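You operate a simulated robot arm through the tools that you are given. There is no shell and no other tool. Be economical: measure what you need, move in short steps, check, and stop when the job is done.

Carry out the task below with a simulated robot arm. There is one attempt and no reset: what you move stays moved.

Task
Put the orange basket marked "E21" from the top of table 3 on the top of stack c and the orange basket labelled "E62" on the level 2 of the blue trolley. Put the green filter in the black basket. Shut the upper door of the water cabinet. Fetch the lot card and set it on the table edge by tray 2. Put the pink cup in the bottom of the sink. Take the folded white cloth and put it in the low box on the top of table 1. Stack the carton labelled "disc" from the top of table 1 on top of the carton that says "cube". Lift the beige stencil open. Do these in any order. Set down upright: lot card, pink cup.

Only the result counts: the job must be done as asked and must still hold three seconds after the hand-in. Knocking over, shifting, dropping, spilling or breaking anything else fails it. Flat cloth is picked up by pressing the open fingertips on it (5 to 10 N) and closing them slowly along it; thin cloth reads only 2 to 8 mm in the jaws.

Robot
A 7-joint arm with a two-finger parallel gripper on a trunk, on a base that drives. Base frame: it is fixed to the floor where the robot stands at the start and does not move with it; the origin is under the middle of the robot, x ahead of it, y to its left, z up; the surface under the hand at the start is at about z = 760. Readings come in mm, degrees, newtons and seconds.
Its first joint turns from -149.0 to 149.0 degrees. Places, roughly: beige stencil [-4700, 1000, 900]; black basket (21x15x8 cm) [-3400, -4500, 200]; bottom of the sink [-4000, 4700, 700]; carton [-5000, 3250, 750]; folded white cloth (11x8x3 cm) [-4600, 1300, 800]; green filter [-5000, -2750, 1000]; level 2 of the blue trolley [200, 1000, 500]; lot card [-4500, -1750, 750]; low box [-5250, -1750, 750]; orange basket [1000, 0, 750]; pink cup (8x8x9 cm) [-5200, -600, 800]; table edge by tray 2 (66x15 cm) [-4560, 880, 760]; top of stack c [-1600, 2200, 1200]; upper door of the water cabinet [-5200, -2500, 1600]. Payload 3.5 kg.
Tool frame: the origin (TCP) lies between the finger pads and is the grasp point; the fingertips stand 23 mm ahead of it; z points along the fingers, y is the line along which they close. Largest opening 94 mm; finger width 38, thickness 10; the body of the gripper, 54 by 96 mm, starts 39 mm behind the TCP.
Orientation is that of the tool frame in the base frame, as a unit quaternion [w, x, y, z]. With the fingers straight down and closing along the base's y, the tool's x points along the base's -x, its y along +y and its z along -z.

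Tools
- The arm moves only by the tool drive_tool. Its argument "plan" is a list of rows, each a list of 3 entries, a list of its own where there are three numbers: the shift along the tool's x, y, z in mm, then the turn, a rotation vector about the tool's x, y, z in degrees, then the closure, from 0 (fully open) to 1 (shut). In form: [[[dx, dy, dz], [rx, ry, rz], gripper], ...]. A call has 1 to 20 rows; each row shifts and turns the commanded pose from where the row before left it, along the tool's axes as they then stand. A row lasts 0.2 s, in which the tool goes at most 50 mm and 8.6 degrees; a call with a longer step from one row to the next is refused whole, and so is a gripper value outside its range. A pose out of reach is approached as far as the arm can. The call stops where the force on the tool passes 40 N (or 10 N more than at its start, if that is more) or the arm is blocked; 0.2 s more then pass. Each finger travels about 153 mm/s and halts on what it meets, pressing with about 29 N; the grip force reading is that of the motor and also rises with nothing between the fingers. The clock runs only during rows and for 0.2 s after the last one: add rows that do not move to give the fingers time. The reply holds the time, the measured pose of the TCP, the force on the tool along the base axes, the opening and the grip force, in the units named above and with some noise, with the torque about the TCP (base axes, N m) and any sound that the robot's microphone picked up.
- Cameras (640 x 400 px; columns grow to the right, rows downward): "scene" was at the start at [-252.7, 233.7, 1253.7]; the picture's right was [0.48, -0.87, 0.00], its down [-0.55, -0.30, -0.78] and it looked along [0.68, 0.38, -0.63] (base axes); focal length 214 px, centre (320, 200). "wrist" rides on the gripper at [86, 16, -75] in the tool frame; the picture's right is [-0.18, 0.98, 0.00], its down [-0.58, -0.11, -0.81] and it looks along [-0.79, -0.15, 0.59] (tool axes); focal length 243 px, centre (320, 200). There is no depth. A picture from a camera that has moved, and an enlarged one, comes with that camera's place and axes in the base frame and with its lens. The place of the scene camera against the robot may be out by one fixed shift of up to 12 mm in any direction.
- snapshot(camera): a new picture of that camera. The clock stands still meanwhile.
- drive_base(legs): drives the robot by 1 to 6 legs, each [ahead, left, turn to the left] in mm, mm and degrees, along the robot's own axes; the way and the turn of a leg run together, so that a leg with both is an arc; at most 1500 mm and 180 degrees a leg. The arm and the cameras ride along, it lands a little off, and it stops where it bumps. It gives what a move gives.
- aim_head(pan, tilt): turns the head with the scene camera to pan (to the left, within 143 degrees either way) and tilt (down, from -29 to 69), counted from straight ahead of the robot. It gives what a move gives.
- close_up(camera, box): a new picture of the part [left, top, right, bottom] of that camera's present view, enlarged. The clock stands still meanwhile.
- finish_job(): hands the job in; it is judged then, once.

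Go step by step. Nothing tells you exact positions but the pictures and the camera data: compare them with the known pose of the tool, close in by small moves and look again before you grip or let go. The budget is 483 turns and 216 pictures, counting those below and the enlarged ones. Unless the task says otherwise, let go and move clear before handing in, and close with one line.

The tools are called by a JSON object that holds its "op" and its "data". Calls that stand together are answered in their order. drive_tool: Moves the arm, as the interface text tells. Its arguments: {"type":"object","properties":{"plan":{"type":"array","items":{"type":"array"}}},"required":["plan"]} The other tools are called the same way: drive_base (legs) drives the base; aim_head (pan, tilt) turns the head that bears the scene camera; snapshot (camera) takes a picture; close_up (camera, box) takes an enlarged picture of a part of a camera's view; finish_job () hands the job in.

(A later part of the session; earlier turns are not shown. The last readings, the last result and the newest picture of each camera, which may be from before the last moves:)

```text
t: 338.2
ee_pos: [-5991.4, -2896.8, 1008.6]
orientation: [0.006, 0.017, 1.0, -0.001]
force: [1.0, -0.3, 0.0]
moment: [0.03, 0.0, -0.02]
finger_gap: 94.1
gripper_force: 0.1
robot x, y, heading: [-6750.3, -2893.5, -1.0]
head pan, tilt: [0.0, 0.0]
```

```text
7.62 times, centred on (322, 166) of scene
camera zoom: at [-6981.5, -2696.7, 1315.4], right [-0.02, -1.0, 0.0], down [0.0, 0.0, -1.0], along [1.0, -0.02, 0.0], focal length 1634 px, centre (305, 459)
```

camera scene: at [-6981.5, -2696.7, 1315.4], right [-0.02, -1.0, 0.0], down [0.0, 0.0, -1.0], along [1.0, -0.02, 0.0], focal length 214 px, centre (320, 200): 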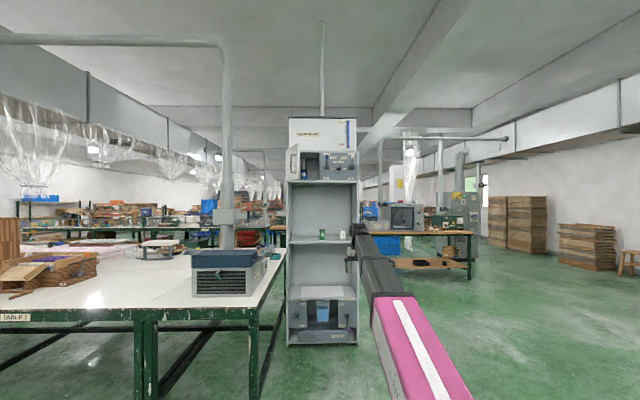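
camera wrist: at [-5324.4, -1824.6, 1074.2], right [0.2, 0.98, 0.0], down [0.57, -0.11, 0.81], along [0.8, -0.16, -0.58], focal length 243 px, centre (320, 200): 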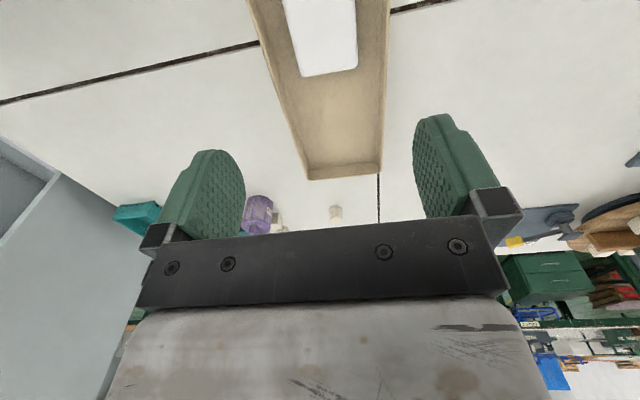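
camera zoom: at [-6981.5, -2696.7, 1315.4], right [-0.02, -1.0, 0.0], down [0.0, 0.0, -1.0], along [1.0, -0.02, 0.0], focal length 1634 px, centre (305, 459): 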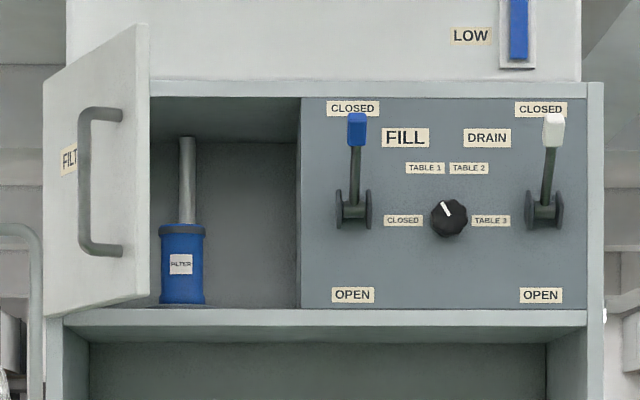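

Door measured: hinge ≈(−5040, −2420), free edge ≈(−5248, −2562), z 1485–1773, handle bottom ≈1537. I'll raise a closed, forward-pointing hand to z≈1512 to push near the free edge below the handle.

{"op": "drive_tool", "data": {"plan": [[[0, 0, 0], [0, -5, 0], 0.5], [[0, 0, 0], [0, -8, 0], 1], [[0, 0, 0], [0, -8, 0], 1], [[0, 0, 0], [0, -8, 0], 1], [[0, 0, 0], [0, -8, 0], 1], [[0, 0, 0], [0, -8, 0], 1]]}}

{"op": "drive_tool", "data": {"plan": [[[-8, 0, -8], [0, 0, 0], 1], [[-18, 0, -18], [0, 0, 0], 1], [[-26, 0, -26], [0, 0, 0], 1], [[-28, 0, -28], [0, 0, 0], 1], [[-28, 0, -28], [0, 0, 0], 1], [[-28, 0, -28], [0, 0, 0], 1], [[-28, 0, -28], [0, 0, 0], 1], [[-28, 0, -28], [0, 0, 0], 1], [[-28, 0, -28], [0, 0, 0], 1], [[-28, 0, -28], [0, 0, 0], 1], [[-28, 0, -28], [0, 0, 0], 1], [[-28, 0, -28], [0, 0, 0], 1], [[-28, 0, -28], [0, 0, 0], 1], [[-18, 0, -18], [0, 0, 0], 1], [[-8, 0, -8], [0, 0, 0], 1]]}}

{"op": "drive_tool", "data": {"plan": [[[0, 0, 0], [0, -5, 0], 1], [[0, 0, 0], [0, -8, 0], 1], [[0, 0, 0], [0, -8, 0], 1], [[0, 0, 0], [0, -8, 0], 1], [[0, 0, 0], [0, -8, 0], 1], [[0, 0, 0], [0, -8, 0], 1]]}}

```text
t: 339.6
ee_pos: [-5990.8, -2897.0, 1008.1]
orientation: [0.39, 0.015, 0.921, -0.008]
force: [0.0, -0.1, -0.7]
moment: [0.0, 0.01, 0.0]
finger_gap: 0.1
gripper_force: 29.1
robot x, y, heading: [-6748.0, -2891.6, -1.1]
head pan, tilt: [0.0, 0.0]
```

```text
t: 342.8
ee_pos: [-5993.7, -2896.6, 1513.3]
orientation: [0.388, 0.015, 0.922, -0.007]
force: [-0.8, -0.6, -0.2]
moment: [0.01, 0.0, 0.0]
finger_gap: 0.3
gripper_force: 29.0
robot x, y, heading: [-6746.8, -2895.7, -1.2]
head pan, tilt: [0.0, 0.0]
```

```text
t: 344.2
ee_pos: [-5997.6, -2897.0, 1514.2]
orientation: [0.712, 0.011, 0.702, -0.013]
force: [0.0, 0.3, -0.3]
moment: [0.01, 0.02, 0.02]
finger_gap: 0.0
gripper_force: 29.2
robot x, y, heading: [-6746.6, -2892.2, -1.0]
head pan, tilt: [0.0, 0.0]
```

Hand is horizontal at z 1514. Drive closer and shift toward the door; check by wrist view.

{"op": "drive_base", "data": {"legs": [[0, 210, 1.0], [590, 0, 0]]}}

{"op": "drive_tool", "data": {"plan": [[[0, 15, 0], [0, 0, 0], 1], [[0, 30, 0], [0, 0, 0], 1], [[0, 35, 0], [0, 0, 0], 1], [[0, 35, 0], [0, 0, 0], 1], [[0, 15, 0], [0, 0, 0], 1]]}}

{"op": "snapshot", "data": {"camera": "wrist"}}

{"op": "snapshot", "data": {"camera": "scene"}}

```text
t: 348.8
ee_pos: [-5397.0, -2665.1, 1513.8]
orientation: [0.712, 0.001, 0.702, -0.003]
force: [0.1, -0.5, 0.0]
moment: [-0.02, -0.03, -0.03]
finger_gap: 0.3
gripper_force: 29.3
robot x, y, heading: [-6147.5, -2682.7, 0.3]
head pan, tilt: [0.0, 0.0]
```

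```text
t: 350.0
ee_pos: [-5397.2, -2533.1, 1514.4]
orientation: [0.711, 0.001, 0.703, -0.002]
force: [-0.6, -0.5, 0.3]
moment: [0.0, 0.01, 0.04]
finger_gap: 0.0
gripper_force: 29.0
robot x, y, heading: [-6148.6, -2682.4, 0.2]
head pan, tilt: [0.0, 0.0]
```

```text
123 pictures are left
camera wrist: at [-5470.2, -2516.7, 1426.7], right [0.0, 0.98, 0.18], down [-0.81, -0.1, 0.57], along [0.58, -0.15, 0.8], focal length 243 px, centre (320, 200)
```

wrist: 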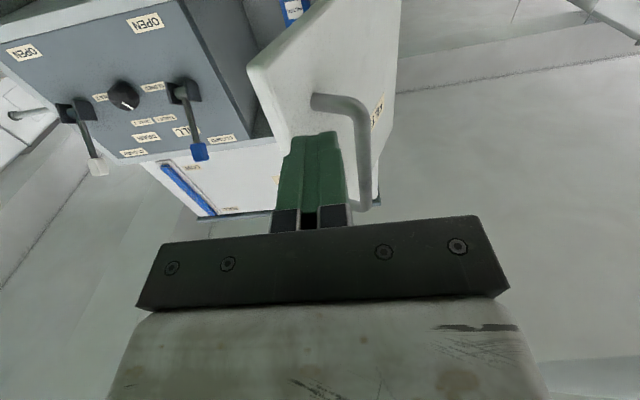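

```text
122 pictures are left
camera scene: at [-6387.2, -2492.8, 1315.5], right [0.01, -1.0, 0.0], down [0.0, 0.0, -1.0], along [1.0, 0.01, 0.0], focal length 214 px, centre (320, 200)
```

scene: 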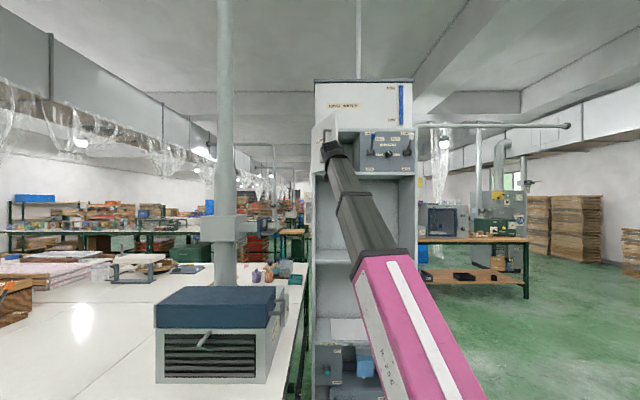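

{"op": "drive_tool", "data": {"plan": [[[0, 0, 10], [0, 0, 0], 1], [[0, 0, 15], [0, 0, 0], 1], [[0, 0, 15], [0, 0, 0], 1], [[0, 0, 10], [0, 0, 0], 1]]}}

{"op": "snapshot", "data": {"camera": "wrist"}}

```text
t: 351.0
ee_pos: [-5347.3, -2534.4, 1514.9]
orientation: [0.712, 0.002, 0.702, -0.004]
force: [0.4, -0.6, 0.0]
moment: [0.01, 0.0, 0.01]
finger_gap: 0.1
gripper_force: 28.9
robot x, y, heading: [-6151.5, -2683.0, 0.4]
head pan, tilt: [0.0, 0.0]
```

```text
121 pictures are left
camera wrist: at [-5419.6, -2518.3, 1427.4], right [0.0, 0.98, 0.18], down [-0.81, -0.1, 0.57], along [0.58, -0.15, 0.8], focal length 243 px, centre (320, 200)
```

wrist: 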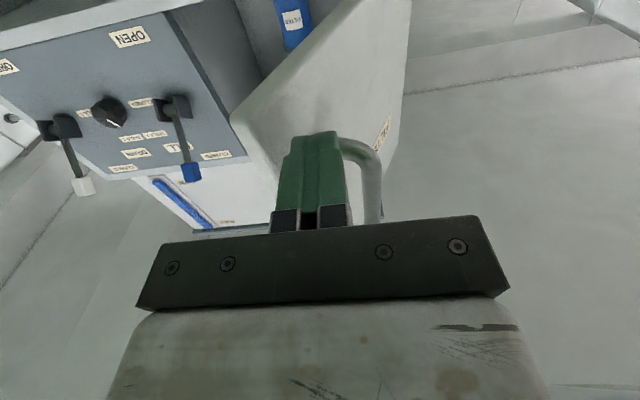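

Triangulated: door free corner ≈(−5312, −2576), z≈1490, hinge ≈(−5112, −2431). Push along the closing arc near the free edge.

{"op": "drive_tool", "data": {"plan": [[[5, -10, 8], [0, 0, 0], 1], [[0, -9, 16], [0, 0, 0], 1], [[0, 0, 20], [0, 0, 0], 1], [[0, -9, 8], [0, 0, 0], 1], [[0, -9, 9], [0, 0, 0], 1], [[0, -9, 9], [0, 0, 0], 1], [[0, -9, 9], [0, 0, 0], 1], [[0, -10, 15], [0, 0, 0], 1], [[0, -10, 15], [0, 0, 0], 1]]}}

{"op": "snapshot", "data": {"camera": "wrist"}}

```text
t: 353.0
ee_pos: [-5238.6, -2610.5, 1509.0]
orientation: [0.712, 0.002, 0.702, -0.003]
force: [0.2, -0.2, -0.1]
moment: [-0.02, -0.01, 0.03]
finger_gap: 0.1
gripper_force: 29.2
robot x, y, heading: [-6147.3, -2680.1, 0.6]
head pan, tilt: [0.0, 0.0]
```

```text
120 pictures are left
camera wrist: at [-5311.5, -2594.1, 1422.1], right [0.0, 0.98, 0.18], down [-0.81, -0.1, 0.57], along [0.58, -0.15, 0.8], focal length 243 px, centre (320, 200)
```

wrist: 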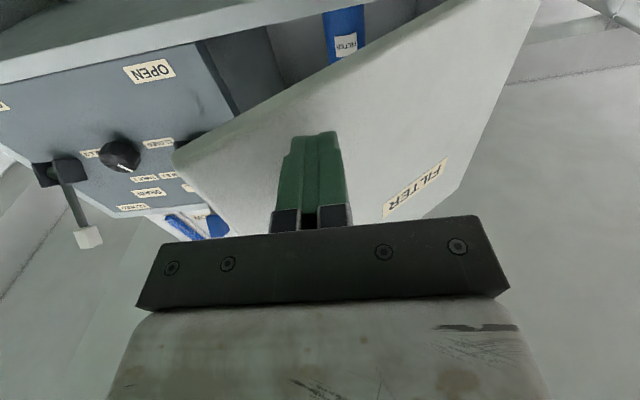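

The door swings shut smoothly. Continue.

{"op": "drive_tool", "data": {"plan": [[[0, -8, 14], [0, 0, 0], 1], [[0, -6, 15], [0, 0, 0], 1], [[0, -5, 15], [0, 0, 0], 1], [[0, -4, 15], [0, 0, 0], 1], [[0, -2, 12], [0, 0, 0], 1], [[0, 0, 10], [0, 0, 0], 1]]}}

{"op": "snapshot", "data": {"camera": "wrist"}}

```text
t: 354.4
ee_pos: [-5157.2, -2636.2, 1512.3]
orientation: [0.712, 0.001, 0.702, -0.003]
force: [-0.1, -0.2, -0.2]
moment: [0.0, -0.03, -0.01]
finger_gap: 0.0
gripper_force: 28.7
robot x, y, heading: [-6148.3, -2682.1, 0.3]
head pan, tilt: [0.0, 0.0]
```

```text
119 pictures are left
camera wrist: at [-5230.2, -2619.5, 1425.1], right [0.0, 0.98, 0.18], down [-0.81, -0.1, 0.57], along [0.58, -0.15, 0.8], focal length 243 px, centre (320, 200)
```

wrist: 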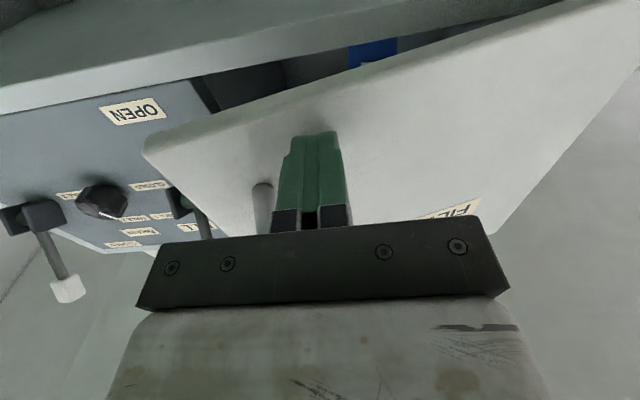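

{"op": "drive_tool", "data": {"plan": [[[0, 0, 10], [0, 0, 0], 1], [[0, 0, 12], [0, 0, 0], 1], [[0, 0, 12], [0, 0, 0], 1], [[0, 0, 10], [0, 0, 0], 1], [[0, 0, 8], [0, 0, 0], 1], [[0, 0, 6], [0, 0, 0], 1], [[0, 0, 6], [0, 0, 0], 1]]}}

{"op": "snapshot", "data": {"camera": "wrist"}}

```text
t: 356.0
ee_pos: [-5095.6, -2636.4, 1513.0]
orientation: [0.711, 0.002, 0.703, -0.003]
force: [-14.6, -0.4, -2.9]
moment: [-0.03, 0.35, 0.06]
finger_gap: 0.0
gripper_force: 28.6
robot x, y, heading: [-6148.1, -2684.2, 0.4]
head pan, tilt: [0.0, 0.0]
```

```text
118 pictures are left
camera wrist: at [-5168.6, -2619.8, 1424.9], right [0.0, 0.98, 0.18], down [-0.81, -0.1, 0.57], along [0.58, -0.15, 0.8], focal length 243 px, centre (320, 200)
```

wrist: 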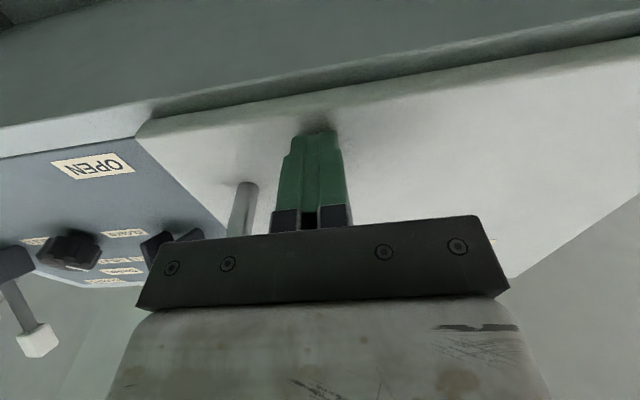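

Door has reached its stop. Press a touch more, then withdraw straight back.

{"op": "drive_tool", "data": {"plan": [[[0, 0, 2], [0, 0, 0], 1], [[0, 0, 1], [0, 0, 0], 1], [[0, 0, 0], [0, 0, 0], 1]]}}

{"op": "drive_tool", "data": {"plan": [[[0, 0, -8], [0, 0, 0], 1], [[0, 0, -18], [0, 0, 0], 1], [[0, 0, -30], [0, 0, 0], 1], [[0, 0, -35], [0, 0, 0], 1], [[0, 0, -35], [0, 0, 0], 1], [[0, 0, -35], [0, 0, 0], 1], [[0, 0, -20], [0, 0, 0], 1]]}}

{"op": "snapshot", "data": {"camera": "wrist"}}

```text
t: 356.6
ee_pos: [-5094.6, -2637.3, 1512.3]
orientation: [0.711, 0.002, 0.703, -0.003]
force: [-10.4, -0.6, 3.9]
moment: [-0.02, 0.09, 0.01]
finger_gap: 0.2
gripper_force: 29.2
robot x, y, heading: [-6148.2, -2682.7, 0.4]
head pan, tilt: [0.0, 0.0]
stopped in row 2: the force on the tool passed its limit at 43 N (the readings are from after the stop); the commanded pose is now the measured one
```

```text
t: 358.2
ee_pos: [-5275.3, -2636.2, 1510.5]
orientation: [0.711, 0.002, 0.703, -0.003]
force: [-0.6, 0.0, 0.2]
moment: [-0.03, 0.0, -0.02]
finger_gap: 0.0
gripper_force: 29.7
robot x, y, heading: [-6148.5, -2684.5, 0.3]
head pan, tilt: [0.0, 0.0]
```

```text
117 pictures are left
camera wrist: at [-5348.2, -2618.7, 1422.8], right [0.0, 0.98, 0.18], down [-0.81, -0.1, 0.57], along [0.58, -0.15, 0.8], focal length 243 px, centre (320, 200)
```

wrist: 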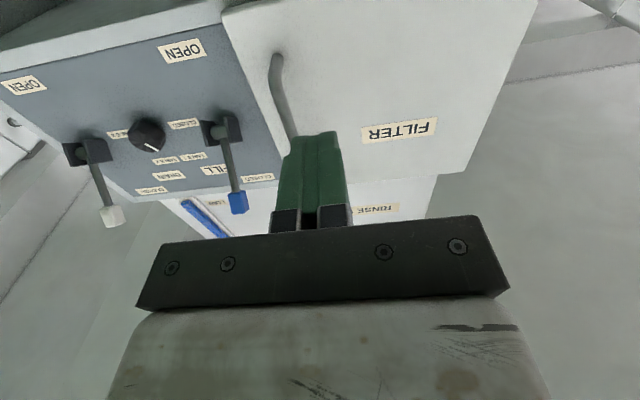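

The upper door is shut. Next, the green filter at ≈(−4936, −2752), standing on the shelf at z≈945. Pitch the hand to 45° and lower it in front of the shelf.

{"op": "drive_tool", "data": {"plan": [[[0, 0, 0], [0, 5, 0], 1], [[0, 0, 0], [0, 8, 0], 0.5], [[0, 0, 0], [0, 8, 0], 0.2], [[0, 0, 0], [0, 8, 0], 0], [[0, 0, 0], [0, 8, 0], 0], [[0, 0, 0], [0, 8, 0], 0], [[10, -4, 10], [0, 0, 0], 0], [[20, -8, 20], [0, 0, 0], 0], [[28, -11, 28], [0, 0, 0], 0], [[28, -11, 28], [0, 0, 0], 0], [[28, -11, 28], [0, 0, 0], 0], [[28, -11, 28], [0, 0, 0], 0], [[28, -11, 28], [0, 0, 0], 0], [[28, -11, 28], [0, 0, 0], 0], [[28, -11, 28], [0, 0, 0], 0], [[28, -11, 28], [0, 0, 0], 0], [[28, -10, 28], [0, 0, 0], 0], [[20, -8, 20], [0, 0, 0], 0], [[10, -4, 10], [0, 0, 0], 0]]}}

{"op": "snapshot", "data": {"camera": "wrist"}}

{"op": "aim_head", "data": {"pan": 0, "tilt": 15}}

{"op": "snapshot", "data": {"camera": "scene"}}

```text
t: 362.2
ee_pos: [-5271.1, -2758.6, 1067.3]
orientation: [0.387, 0.003, 0.922, -0.002]
force: [0.3, 1.1, -0.4]
moment: [-0.01, 0.01, -0.02]
finger_gap: 93.9
gripper_force: 0.1
robot x, y, heading: [-6148.1, -2681.9, 0.6]
head pan, tilt: [0.0, 0.0]
```

```text
116 pictures are left
camera wrist: at [-5384.7, -2742.2, 1058.4], right [0.14, 0.98, 0.13], down [-0.17, -0.11, 0.98], along [0.98, -0.15, 0.15], focal length 243 px, centre (320, 200)
```

wrist: 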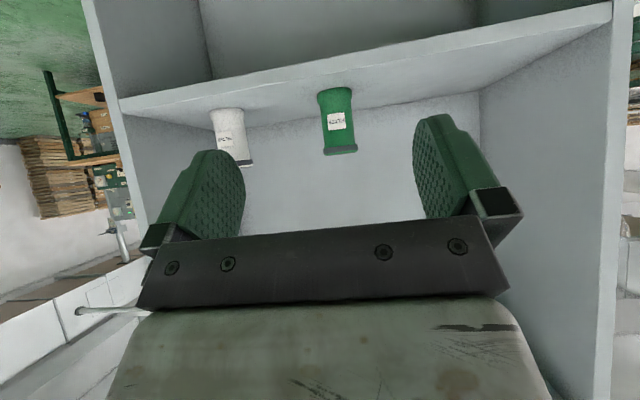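

```text
t: 363.0
ee_pos: [-5271.8, -2759.0, 1069.2]
orientation: [0.387, 0.003, 0.922, -0.003]
force: [0.0, 0.1, -0.3]
moment: [-0.01, 0.01, 0.0]
finger_gap: 93.7
gripper_force: 0.0
robot x, y, heading: [-6150.2, -2683.9, 0.5]
head pan, tilt: [0.0, 15.0]
```

```text
115 pictures are left
camera scene: at [-6384.3, -2492.8, 1291.4], right [0.01, -1.0, 0.0], down [-0.26, 0.0, -0.97], along [0.97, 0.01, -0.26], focal length 214 px, centre (320, 200)
```

scene: 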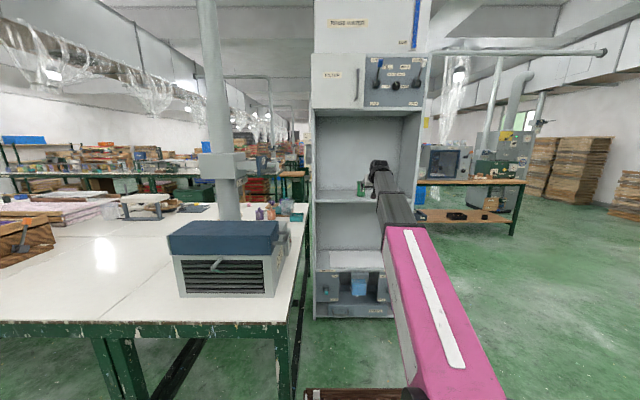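

Drive in toward the filter, then check again.

{"op": "drive_base", "data": {"legs": [[260, 0, -0.5]]}}

{"op": "snapshot", "data": {"camera": "wrist"}}

```text
t: 364.9
ee_pos: [-5005.6, -2762.5, 1068.8]
orientation: [0.387, 0.006, 0.922, -0.003]
force: [0.1, 0.2, 0.6]
moment: [-0.02, 0.01, 0.01]
finger_gap: 93.9
gripper_force: 0.1
robot x, y, heading: [-5883.7, -2685.4, 0.0]
head pan, tilt: [0.0, 15.0]
```

```text
114 pictures are left
camera wrist: at [-5118.7, -2745.0, 1058.5], right [0.14, 0.98, 0.13], down [-0.17, -0.1, 0.98], along [0.98, -0.16, 0.15], focal length 243 px, centre (320, 200)
```

wrist: 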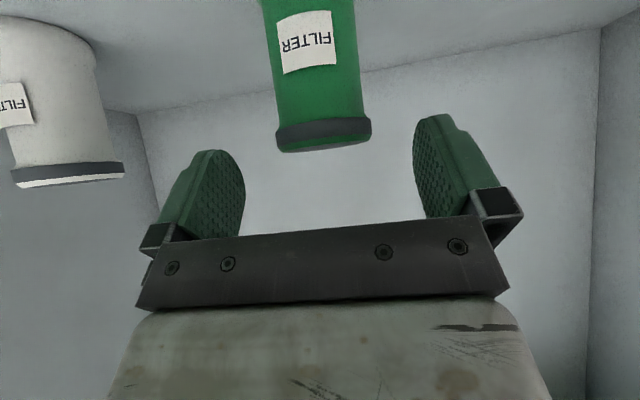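

Filter centre ≈(−4964, −2763), cap top z≈1048. Advance along the tool axis and grip.

{"op": "drive_tool", "data": {"plan": [[[0, 0, 10], [0, 0, 0], 0], [[-0.5, 0, 15], [0, 0, 0], 0], [[-0.5, 0, 15], [0, 0, 0], 0], [[-0.5, 0, 12], [0, 0, 0], 0], [[0, 0, 6], [0, 0, 0], 0]]}}

{"op": "snapshot", "data": {"camera": "wrist"}}

```text
t: 366.1
ee_pos: [-4963.1, -2763.7, 1029.3]
orientation: [0.388, 0.005, 0.922, -0.004]
force: [-0.3, 0.1, -0.4]
moment: [0.04, 0.01, -0.03]
finger_gap: 93.9
gripper_force: 0.0
robot x, y, heading: [-5879.4, -2683.7, -0.2]
head pan, tilt: [0.0, 15.0]
```

```text
113 pictures are left
camera wrist: at [-5075.7, -2745.8, 1018.1], right [0.14, 0.98, 0.13], down [-0.17, -0.1, 0.98], along [0.98, -0.16, 0.15], focal length 243 px, centre (320, 200)
```

wrist: 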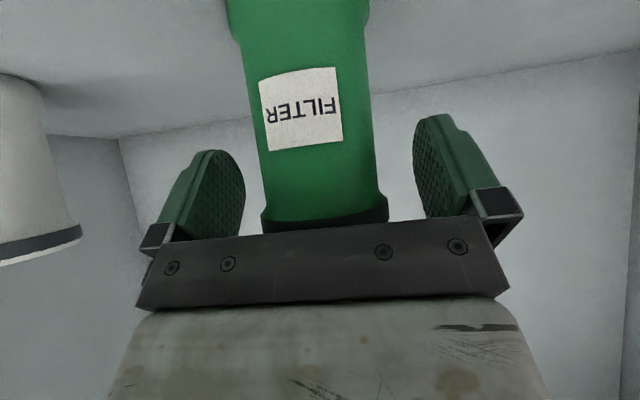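

Between the fingers. Close and lift.

{"op": "drive_tool", "data": {"plan": [[[0, 0, 0], [0, 0, 0], 0.15], [[0, 0, 0], [0, 0, 0], 0.3], [[0, 0, 0], [0, 0, 0], 0.4], [[0, 0, 0], [0, 0, 0], 0.5], [[0, 0, 0], [0, 0, 0], 0.65], [[0, 0, 0], [0, 0, 0], 0.65]]}}

{"op": "drive_tool", "data": {"plan": [[[-4, 0, -4], [0, 0, 0], 0.65], [[-10, 0, -10], [0, 0, 0], 0.65], [[-14, 0, -14], [0, 0, 0], 0.65], [[-14, 0, -14], [0, 0, 0], 0.65], [[-8, 0, -8], [0, 0, 0], 0.65], [[0, 0, 0], [0, 0, 0], 0.65]]}}

{"op": "snapshot", "data": {"camera": "wrist"}}

```text
t: 367.5
ee_pos: [-4963.7, -2763.0, 1028.2]
orientation: [0.388, 0.005, 0.922, -0.003]
force: [0.4, 0.4, 0.4]
moment: [0.08, -0.01, -0.01]
finger_gap: 57.4
gripper_force: 29.5
robot x, y, heading: [-5883.8, -2681.6, -0.1]
head pan, tilt: [0.0, 15.0]
```

```text
t: 368.9
ee_pos: [-4963.7, -2763.0, 1098.9]
orientation: [0.388, 0.006, 0.922, -0.004]
force: [-0.6, -0.1, -1.0]
moment: [-0.02, 0.01, 0.0]
finger_gap: 57.4
gripper_force: 28.4
robot x, y, heading: [-5881.9, -2683.1, 0.2]
head pan, tilt: [0.0, 15.0]
```

```text
112 pictures are left
camera wrist: at [-5077.0, -2745.6, 1089.1], right [0.14, 0.98, 0.13], down [-0.17, -0.1, 0.98], along [0.98, -0.16, 0.15], focal length 243 px, centre (320, 200)
```

wrist: 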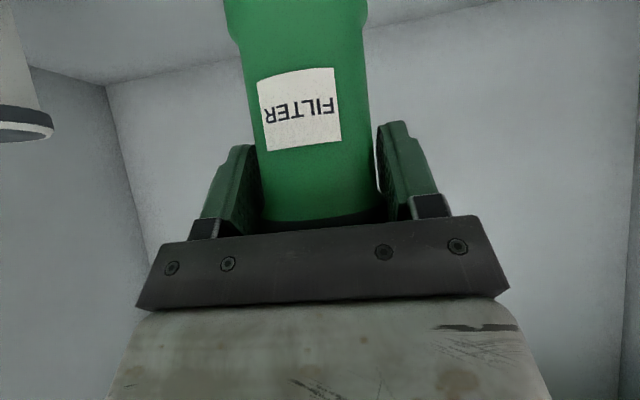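

Filter held. Back out of the cabinet and drive toward the black basket's table, then look.

{"op": "drive_base", "data": {"legs": [[-500, 0, 0], [0, -1300, 0], [900, 0, 0]]}}

{"op": "aim_head", "data": {"pan": -5, "tilt": 18}}

{"op": "snapshot", "data": {"camera": "scene"}}

```text
t: 382.2
ee_pos: [-4563.8, -4048.7, 1099.2]
orientation: [0.387, 0.003, 0.922, -0.003]
force: [0.6, -0.8, -2.0]
moment: [-0.04, 0.03, 0.02]
finger_gap: 57.4
gripper_force: 29.1
robot x, y, heading: [-5482.9, -3969.8, 0.7]
head pan, tilt: [0.0, 15.0]
```

```text
t: 382.8
ee_pos: [-4563.8, -4047.4, 1098.4]
orientation: [0.388, 0.004, 0.922, -0.003]
force: [-0.8, -0.4, -1.2]
moment: [0.0, 0.01, 0.05]
finger_gap: 57.4
gripper_force: 29.4
robot x, y, heading: [-5482.7, -3970.9, 0.3]
head pan, tilt: [-5.0, 18.0]
```

```text
111 pictures are left
camera scene: at [-5719.2, -3787.2, 1286.5], right [-0.08, -1.0, 0.0], down [-0.31, 0.03, -0.95], along [0.95, -0.08, -0.31], focal length 214 px, centre (320, 200)
```

scene: 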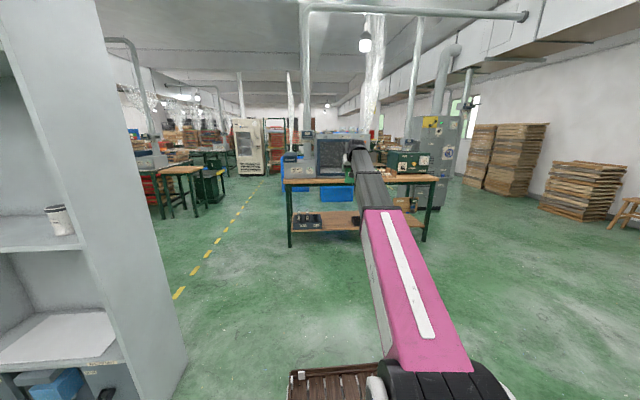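

{"op": "drive_base", "data": {"legs": [[500, -700, 0]]}}

{"op": "aim_head", "data": {"pan": 0, "tilt": 28}}

{"op": "snapshot", "data": {"camera": "scene"}}

{"op": "close_up", "data": {"camera": "scene", "box": [200, 100, 420, 240]}}

```text
t: 387.4
ee_pos: [-4060.9, -4729.6, 1098.0]
orientation: [0.388, -0.001, 0.922, -0.001]
force: [0.1, 0.0, -1.6]
moment: [-0.01, 0.0, -0.01]
finger_gap: 57.3
gripper_force: 29.2
robot x, y, heading: [-4977.7, -4659.1, 0.9]
head pan, tilt: [-5.0, 18.0]
```

```text
t: 388.1
ee_pos: [-4060.0, -4728.9, 1098.3]
orientation: [0.388, -0.001, 0.922, -0.001]
force: [1.2, -0.3, -1.7]
moment: [-0.01, -0.02, -0.02]
finger_gap: 57.3
gripper_force: 28.8
robot x, y, heading: [-4979.6, -4663.3, 1.2]
head pan, tilt: [0.0, 28.0]
```

```text
110 pictures are left
camera scene: at [-5218.9, -4472.6, 1270.4], right [0.02, -1.0, 0.0], down [-0.47, -0.01, -0.88], along [0.88, 0.01, -0.47], focal length 214 px, centre (320, 200)
```

scene: 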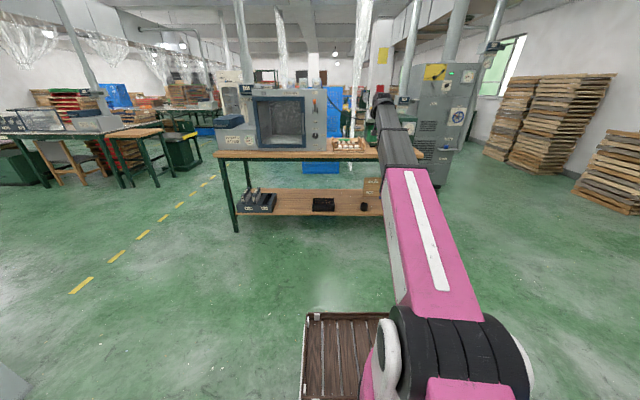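

```text
2.86 times, centred on (310, 170) of scene
camera zoom: at [-5218.9, -4472.6, 1270.4], right [0.02, -1.0, 0.0], down [-0.47, -0.01, -0.88], along [0.88, 0.01, -0.47], focal length 613 px, centre (349, 286)
```

zoom: 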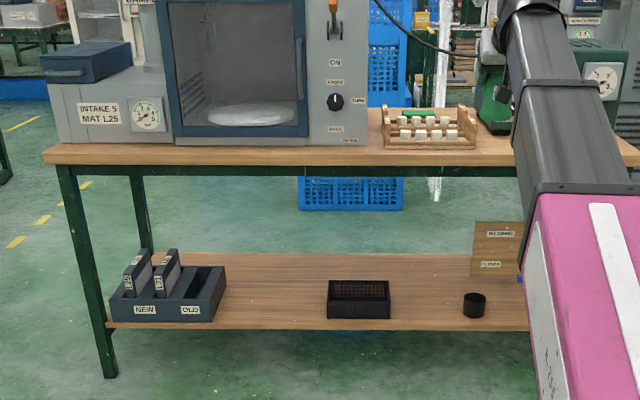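

The black basket is on the lower shelf (shelf z≈187), centre ≈(−3345, −4483). In open space I lower the hand to z≈420 at ~800 mm reach.

{"op": "drive_tool", "data": {"plan": [[[10, 0, 7], [0, 0, 0], 0.65], [[22, 0, 15], [0, 0, 0], 0.65], [[33, 0, 22.5], [0, 0, 0], 0.65], [[33, 0, 22.5], [0, 0, 0], 0.65], [[33, 0, 22.5], [0, 0, 0], 0.65], [[33, 0, 22.5], [0, 0, 0], 0.65], [[33, 0, 22.5], [0, 0, 0], 0.65], [[33, 0, 22.5], [0, 0, 0], 0.65], [[33, 0, 22.5], [0, 0, 0], 0.65], [[33, 0, 22.5], [0, 0, 0], 0.65], [[33, 0, 22.5], [0, 0, 0], 0.65], [[33, 0, 22.5], [0, 0, 0], 0.65], [[33, 0, 22.5], [0, 0, 0], 0.65], [[33, 0, 22.5], [0, 0, 0], 0.65], [[33, 0, 22.5], [0, 0, 0], 0.65], [[33, 0, 22.5], [0, 0, 0], 0.65], [[33, 0, 22.5], [0, 0, 0], 0.65], [[22, 0, 15], [0, 0, 0], 0.65], [[10, 0, 7], [0, 0, 0], 0.65]]}}

{"op": "snapshot", "data": {"camera": "scene"}}

```text
t: 392.1
ee_pos: [-4179.9, -4730.9, 431.2]
orientation: [0.387, -0.001, 0.922, -0.001]
force: [0.2, -0.5, -1.8]
moment: [-0.01, 0.02, -0.01]
finger_gap: 57.4
gripper_force: 28.7
robot x, y, heading: [-4979.4, -4661.0, 1.0]
head pan, tilt: [0.0, 28.0]
```

```text
108 pictures are left
camera scene: at [-5218.9, -4472.5, 1270.3], right [0.02, -1.0, 0.0], down [-0.47, -0.01, -0.88], along [0.88, 0.01, -0.47], focal length 214 px, centre (320, 200)
```

scene: 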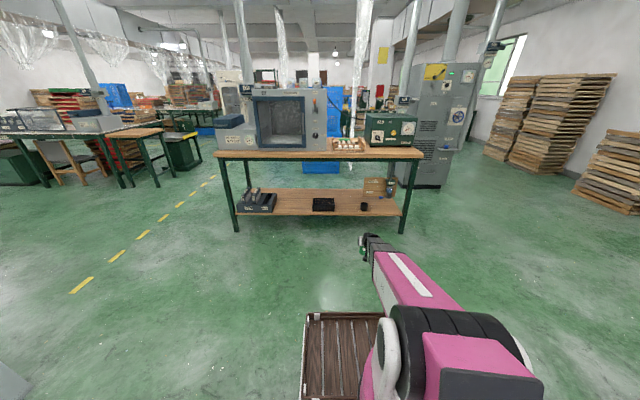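

{"op": "drive_base", "data": {"legs": [[0, 0, -1.0], [430, 262, 0]]}}

{"op": "snapshot", "data": {"camera": "wrist"}}

{"op": "close_up", "data": {"camera": "scene", "box": [240, 120, 440, 245]}}

```text
t: 395.4
ee_pos: [-3752.8, -4478.2, 432.6]
orientation: [0.387, 0.004, 0.922, -0.003]
force: [0.4, 0.8, -1.6]
moment: [0.01, 0.03, 0.02]
finger_gap: 57.2
gripper_force: 29.4
robot x, y, heading: [-4551.7, -4396.6, 0.4]
head pan, tilt: [0.0, 28.0]
```

```text
107 pictures are left
camera wrist: at [-3865.9, -4460.2, 423.0], right [0.14, 0.98, 0.13], down [-0.17, -0.11, 0.98], along [0.98, -0.16, 0.15], focal length 243 px, centre (320, 200)
```

wrist: 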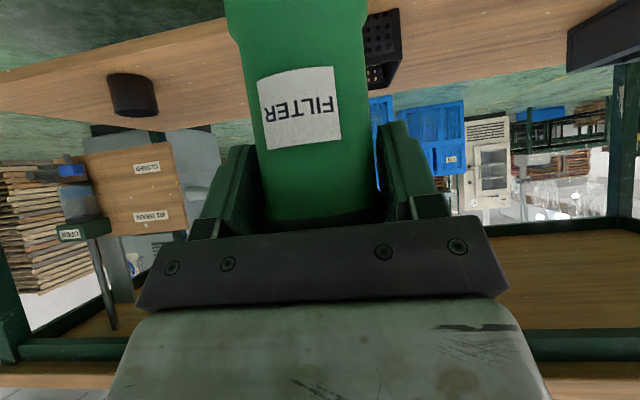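

```text
3.20 times, centred on (340, 182) of scene
camera zoom: at [-4789.8, -4206.8, 1270.3], right [0.01, -1.0, 0.0], down [-0.47, 0.0, -0.88], along [0.88, 0.0, -0.47], focal length 686 px, centre (256, 256)
```

zoom: 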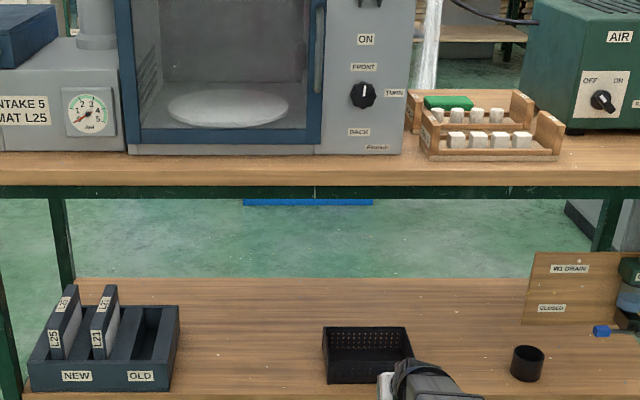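

Basket centre ≈(−3340, −4472). Lower 30 mm more and drive in under the tabletop.

{"op": "drive_tool", "data": {"plan": [[[7, 2, 7], [0, 0, 0], 0.65], [[10, 3, 10], [0, 0, 0], 0.65], [[5, 1, 5], [0, 0, 0], 0.65]]}}

{"op": "drive_base", "data": {"legs": [[250, 0, -0.4]]}}

{"op": "close_up", "data": {"camera": "scene", "box": [260, 150, 460, 275]}}

```text
t: 396.2
ee_pos: [-3753.0, -4472.4, 400.6]
orientation: [0.388, 0.004, 0.922, -0.003]
force: [0.0, 0.1, -1.9]
moment: [-0.02, 0.01, 0.01]
finger_gap: 57.6
gripper_force: 29.1
robot x, y, heading: [-4552.8, -4397.5, 0.5]
head pan, tilt: [0.0, 28.0]
```

```text
t: 398.0
ee_pos: [-3506.2, -4480.6, 401.5]
orientation: [0.387, 0.008, 0.922, -0.004]
force: [-0.3, 0.1, -1.5]
moment: [-0.03, 0.01, -0.01]
finger_gap: 57.4
gripper_force: 29.1
robot x, y, heading: [-4305.0, -4395.6, -0.5]
head pan, tilt: [0.0, 28.0]
```

```text
3.20 times, centred on (360, 212) of scene
camera zoom: at [-4539.8, -4204.3, 1270.3], right [-0.01, -1.0, 0.0], down [-0.47, 0.0, -0.88], along [0.88, -0.01, -0.47], focal length 686 px, centre (192, 160)
```

zoom: 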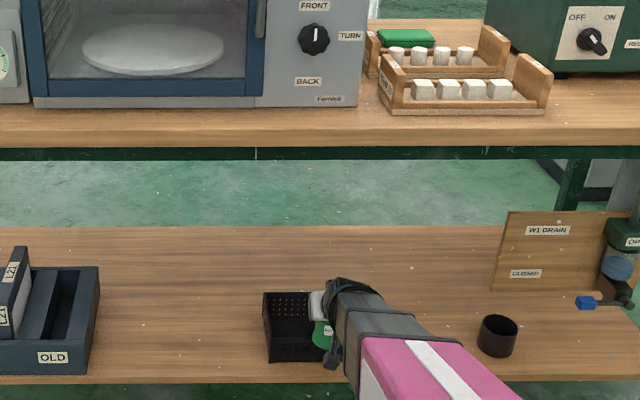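

{"op": "drive_base", "data": {"legs": [[150, 0, 0.4]]}}

{"op": "snapshot", "data": {"camera": "wrist"}}

{"op": "close_up", "data": {"camera": "scene", "box": [280, 180, 440, 280]}}

```text
t: 399.4
ee_pos: [-3358.4, -4475.0, 401.4]
orientation: [0.387, 0.005, 0.922, -0.004]
force: [0.1, 0.1, -1.4]
moment: [0.0, -0.02, -0.01]
finger_gap: 57.5
gripper_force: 29.0
robot x, y, heading: [-4157.7, -4401.4, 0.2]
head pan, tilt: [0.0, 28.0]
```

```text
104 pictures are left
camera wrist: at [-3471.3, -4457.1, 391.3], right [0.14, 0.98, 0.13], down [-0.17, -0.1, 0.98], along [0.98, -0.16, 0.15], focal length 243 px, centre (320, 200)
```

wrist: 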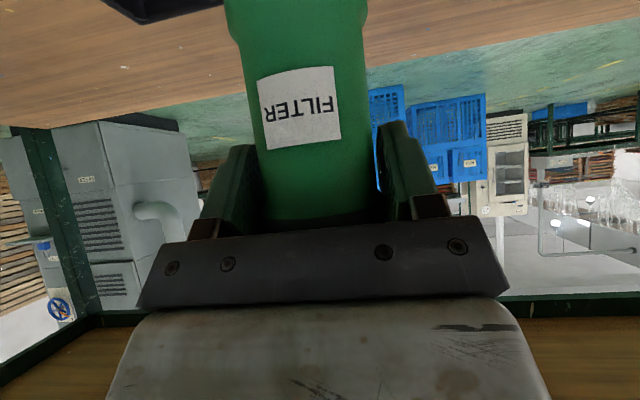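

```text
4.00 times, centred on (360, 230) of scene
camera zoom: at [-4393.7, -4206.4, 1270.3], right [0.0, -1.0, 0.0], down [-0.47, 0.0, -0.88], along [0.88, 0.0, -0.47], focal length 858 px, centre (160, 80)
```

zoom: 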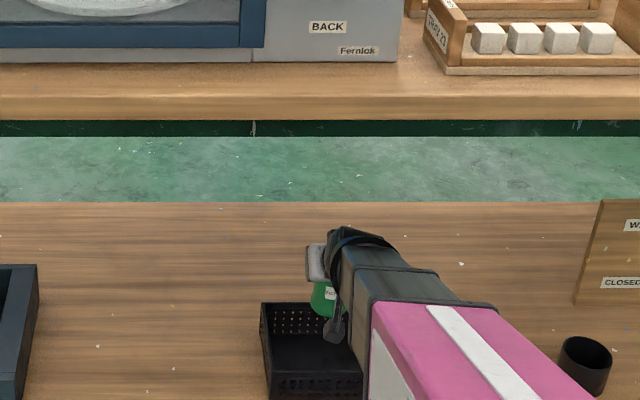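

The filter is centred above the basket. Lower it in.

{"op": "drive_tool", "data": {"plan": [[[8, -6, 8], [0, 0, 0], 0.65], [[16, 0, 16], [0, 0, 0], 0.65], [[18, 0, 18], [0, 0, 0], 0.65], [[18, 0, 18], [0, 0, 0], 0.65], [[12, 0, 12], [0, 0, 0], 0.65], [[6, 0, 6], [0, 0, 0], 0.65], [[3, 0, 3], [0, 0, 0], 0.65], [[0, 0, 0], [0, 0, 0], 0.65]]}}

{"op": "snapshot", "data": {"camera": "wrist"}}

```text
t: 400.8
ee_pos: [-3357.1, -4481.4, 298.1]
orientation: [0.391, 0.007, 0.92, -0.004]
force: [-1.8, -0.4, 8.9]
moment: [0.11, 0.32, 0.04]
finger_gap: 57.7
gripper_force: 28.8
robot x, y, heading: [-4156.4, -4400.0, 0.1]
head pan, tilt: [0.0, 28.0]
stopped in row 7: the force on the tool passed its limit at 49 N (the readings are from after the stop); the commanded pose is now the measured one
```

```text
102 pictures are left
camera wrist: at [-3470.2, -4463.1, 287.1], right [0.14, 0.98, 0.13], down [-0.18, -0.1, 0.98], along [0.97, -0.16, 0.16], focal length 243 px, centre (320, 200)
```

wrist: 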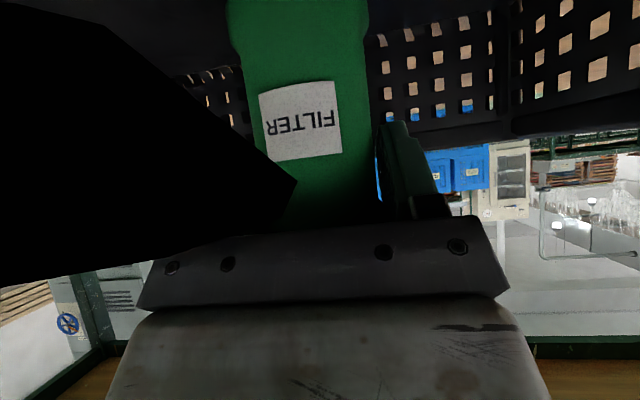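

Contact earlier than expected; something dark is close to the camera. Check the scene view before releasing.

{"op": "close_up", "data": {"camera": "scene", "box": [300, 220, 400, 290]}}

```text
5.71 times, centred on (350, 255) of scene
camera zoom: at [-4394.1, -4206.3, 1270.3], right [0.0, -1.0, 0.0], down [-0.47, 0.0, -0.88], along [0.88, 0.0, -0.47], focal length 1226 px, centre (149, -114)
```

zoom: 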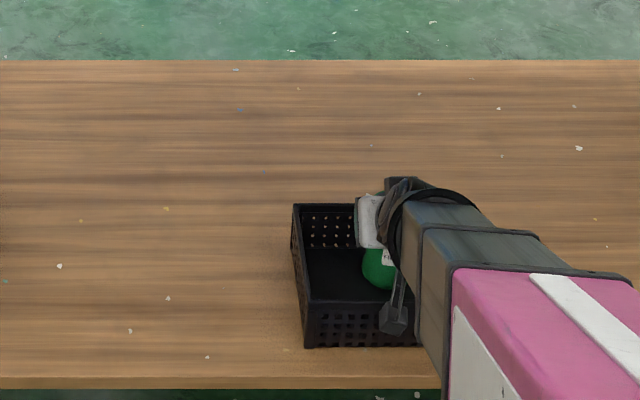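

The filter's bottom is on the basket floor (floor ≈ z 213, consistent with the view). Release and withdraw along the tool axis.

{"op": "drive_tool", "data": {"plan": [[[0, 0, 0], [0, 0, 0], 0.35], [[0, 0, 0], [0, 0, 0], 0.28], [[0, 0, 0], [0, 0, 0], 0.2], [[0, 0, 0], [0, 0, 0], 0.1], [[0, 0, 0], [0, 0, 0], 0.1], [[-3, 0, -6], [0, 0, 0], 0.1], [[-6, 0, -12], [0, 0, 0], 0.1], [[-10, 0, -20], [0, 0, 0], 0.1], [[-10, 0, -20], [0, 0, 0], 0.1], [[-10, 0, -20], [0, 0, 0], 0.1], [[-8, 0, -15], [0, 0, 0], 0.1]]}}

{"op": "snapshot", "data": {"camera": "wrist"}}

```text
t: 403.2
ee_pos: [-3391.3, -4479.9, 395.4]
orientation: [0.391, 0.007, 0.92, -0.005]
force: [0.1, 0.9, 0.5]
moment: [0.02, 0.03, -0.01]
finger_gap: 84.8
gripper_force: 0.1
robot x, y, heading: [-4155.6, -4399.3, 0.3]
head pan, tilt: [0.0, 28.0]
```

```text
100 pictures are left
camera wrist: at [-3505.3, -4461.5, 384.7], right [0.14, 0.98, 0.13], down [-0.18, -0.1, 0.98], along [0.97, -0.16, 0.16], focal length 243 px, centre (320, 200)
```

wrist: 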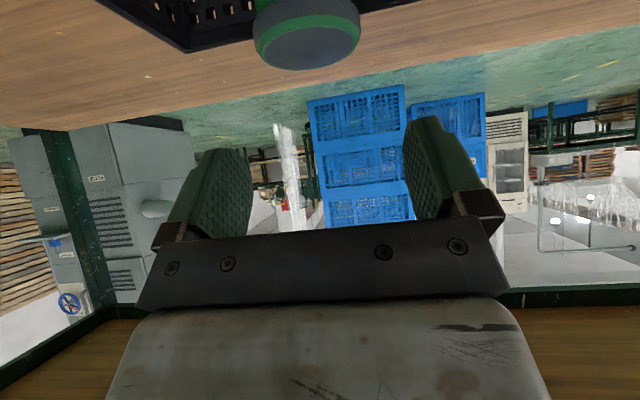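

Filter stands upright in the basket. Back out and verify.

{"op": "drive_base", "data": {"legs": [[-450, 0, 0]]}}

{"op": "close_up", "data": {"camera": "scene", "box": [260, 130, 420, 250]}}

```text
t: 405.9
ee_pos: [-3850.2, -4478.9, 394.7]
orientation: [0.392, 0.007, 0.92, -0.004]
force: [-0.5, -0.3, 0.3]
moment: [-0.01, 0.0, 0.02]
finger_gap: 84.5
gripper_force: 0.1
robot x, y, heading: [-4612.0, -4398.1, 0.4]
head pan, tilt: [0.0, 28.0]
```

```text
3.33 times, centred on (340, 190) of scene
camera zoom: at [-4851.7, -4208.0, 1270.3], right [0.0, -1.0, 0.0], down [-0.47, 0.0, -0.88], along [0.88, 0.0, -0.47], focal length 715 px, centre (253, 233)
```

zoom: 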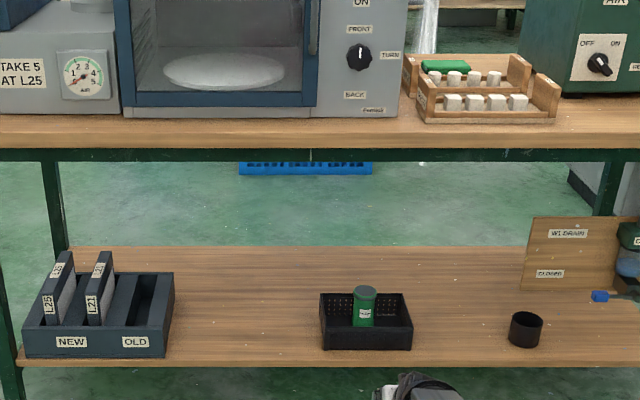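

Filter is in the black basket. Raise and straighten the hand, then drive north to the lot card on table 1's east edge.

{"op": "drive_tool", "data": {"plan": [[[-10, 0, -10], [0, 0, 0], 0], [[-20, 0, -20], [0, 0, 0], 0], [[-28, 0, -28], [0, 0, 0], 0], [[-28, 0, -28], [0, 0, 0], 0], [[-28, 0, -28], [0, 0, 0], 0], [[-28, 0, -28], [0, 0, 0], 0], [[-28, 0, -28], [0, 0, 0], 0], [[-28, 0, -28], [0, 0, 0], 0], [[-28, 0, -28], [0, 0, 0], 0], [[-28, 0, -28], [0, 0, 0], 0], [[-28, 0, -28], [0, 0, 0], 0], [[-28, 0, -28], [0, 0, 0], 0], [[-28, 0, -28], [0, 0, 0], 0], [[-28, 0, -28], [0, 0, 0], 0], [[-28, 0, -28], [0, 0, 0], 0], [[-28, 0, -28], [0, 0, 0], 0], [[-20, 0, -20], [0, 0, 0], 0], [[-10, 0, -10], [0, 0, 0], 0]]}}

{"op": "drive_tool", "data": {"plan": [[[0, 0, 0], [0, 5, 0], 0], [[0, 0, 0], [0, 8, 0], 0], [[0, 0, 0], [0, 8, 0], 0], [[0, 0, 0], [0, 8, 0], 0], [[0, 0, 0], [0, 8, 0], 0], [[0, 0, 0], [0, 8, 0], 0], [[0, 0, 0], [0, 1, 0], 0]]}}

{"op": "drive_base", "data": {"legs": [[0, 0, 89.6], [0, -700, 0], [1300, 0, 0], [1300, 0, 0], [0, 0, 90]]}}

{"op": "aim_head", "data": {"pan": 5, "tilt": 32}}

{"op": "snapshot", "data": {"camera": "scene"}}

```text
t: 409.8
ee_pos: [-3860.0, -4476.6, 1034.5]
orientation: [0.39, 0.006, 0.921, -0.004]
force: [-0.6, -0.6, 1.0]
moment: [0.01, 0.01, 0.0]
finger_gap: 93.8
gripper_force: 0.1
robot x, y, heading: [-4616.3, -4395.8, 0.2]
head pan, tilt: [0.0, 28.0]
```

```text
t: 411.4
ee_pos: [-3860.9, -4477.9, 1034.8]
orientation: [0.0, 0.007, 1.0, -0.001]
force: [-0.3, -0.4, 0.5]
moment: [0.02, -0.01, -0.02]
finger_gap: 94.2
gripper_force: 0.0
robot x, y, heading: [-4614.9, -4399.9, 0.2]
head pan, tilt: [0.0, 28.0]
```

```text
t: 435.2
ee_pos: [-4679.4, -1721.0, 1034.3]
orientation: [-0.001, 1.0, 0.002, -0.002]
force: [0.5, 0.2, -0.7]
moment: [-0.02, -0.03, -0.01]
finger_gap: 94.0
gripper_force: 0.1
robot x, y, heading: [-3922.8, -1789.4, -178.7]
head pan, tilt: [0.0, 28.0]
```

```text
t: 435.9
ee_pos: [-4680.1, -1721.5, 1035.4]
orientation: [0.0, 1.0, 0.001, -0.001]
force: [0.8, 0.0, 0.4]
moment: [-0.01, 0.02, -0.02]
finger_gap: 94.1
gripper_force: 0.1
robot x, y, heading: [-3922.6, -1791.2, -178.9]
head pan, tilt: [5.0, 32.0]
```

```text
98 pictures are left
camera scene: at [-3678.2, -1978.2, 1264.0], right [-0.11, 0.99, 0.0], down [0.53, 0.06, -0.85], along [-0.84, -0.09, -0.53], focal length 214 px, centre (320, 200)
```

scene: 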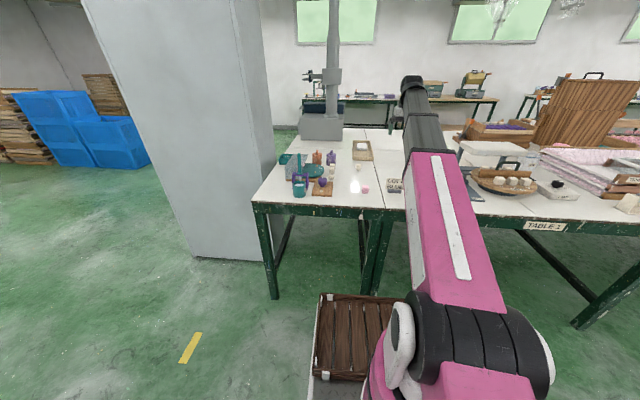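

{"op": "close_up", "data": {"camera": "scene", "box": [330, 140, 450, 215]}}

{"op": "snapshot", "data": {"camera": "wrist"}}

```text
5.33 times, centred on (390, 178) of scene
camera zoom: at [-3678.2, -1978.2, 1264.0], right [-0.11, 0.99, 0.0], down [0.53, 0.06, -0.85], along [-0.84, -0.09, -0.53], focal length 1144 px, centre (-53, 320)
```

zoom: 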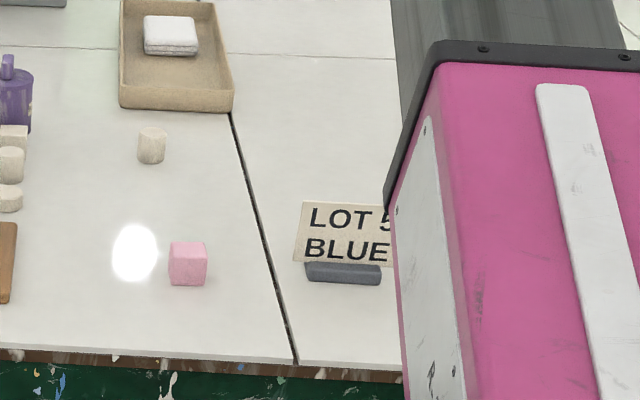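

```text
96 pictures are left
camera wrist: at [-4592.5, -1737.4, 1108.9], right [-0.18, -0.98, 0.0], down [-0.58, 0.11, 0.81], along [-0.79, 0.15, -0.59], focal length 243 px, centre (320, 200)
```

wrist: 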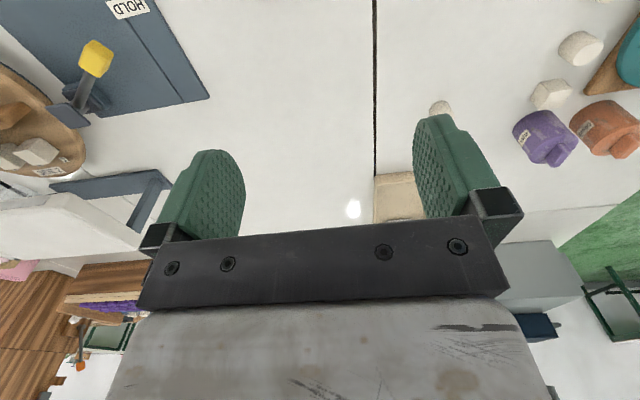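

Lot card: base ≈(−4577, −1727), card thin along x, top z≈832. Back up so the hand is over it and yaw −90° to pinch it front-to-back.

{"op": "drive_tool", "data": {"plan": [[[0, 0, 0], [0, 0, -4], 0.2], [[0, 0, 0], [0, 0, -7], 0.4], [[0, 0, 0], [0, 0, -8], 0.5], [[0, 0, 0], [0, 0, -8], 0.5], [[0, 0, 0], [0, 0, -8], 0.5], [[0, 0, 0], [0, 0, -8], 0.5], [[0, 0, 0], [0, 0, -8], 0.5], [[0, 0, 0], [0, 0, -8], 0.5], [[0, 0, 0], [0, 0, -8], 0.5], [[0, 0, 0], [0, 0, -8], 0.5], [[0, 0, 0], [0, 0, -8], 0.5], [[0, 0, 0], [0, 0, -7], 0.5]]}}

{"op": "drive_base", "data": {"legs": [[-100, 0, -1.1]]}}

{"op": "snapshot", "data": {"camera": "wrist"}}

```text
t: 438.4
ee_pos: [-4679.5, -1721.7, 1035.2]
orientation: [-0.002, 0.705, 0.709, 0.0]
force: [-0.5, 0.3, -0.6]
moment: [0.03, 0.0, -0.02]
finger_gap: 47.2
gripper_force: 0.0
robot x, y, heading: [-3924.3, -1787.3, -178.6]
head pan, tilt: [5.0, 32.0]
```

```text
t: 439.6
ee_pos: [-4577.1, -1706.2, 1034.8]
orientation: [-0.001, 0.712, 0.702, -0.001]
force: [0.2, -0.5, 0.6]
moment: [0.0, 0.02, -0.02]
finger_gap: 46.8
gripper_force: 0.1
robot x, y, heading: [-3822.3, -1788.0, -179.9]
head pan, tilt: [5.0, 32.0]
```

```text
95 pictures are left
camera wrist: at [-4559.2, -1620.4, 1109.2], right [0.98, -0.2, 0.0], down [-0.12, -0.58, 0.81], along [-0.16, -0.79, -0.59], focal length 243 px, centre (320, 200)
```

wrist: 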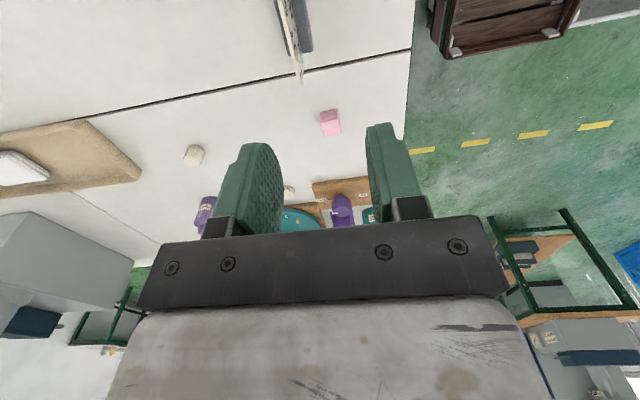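

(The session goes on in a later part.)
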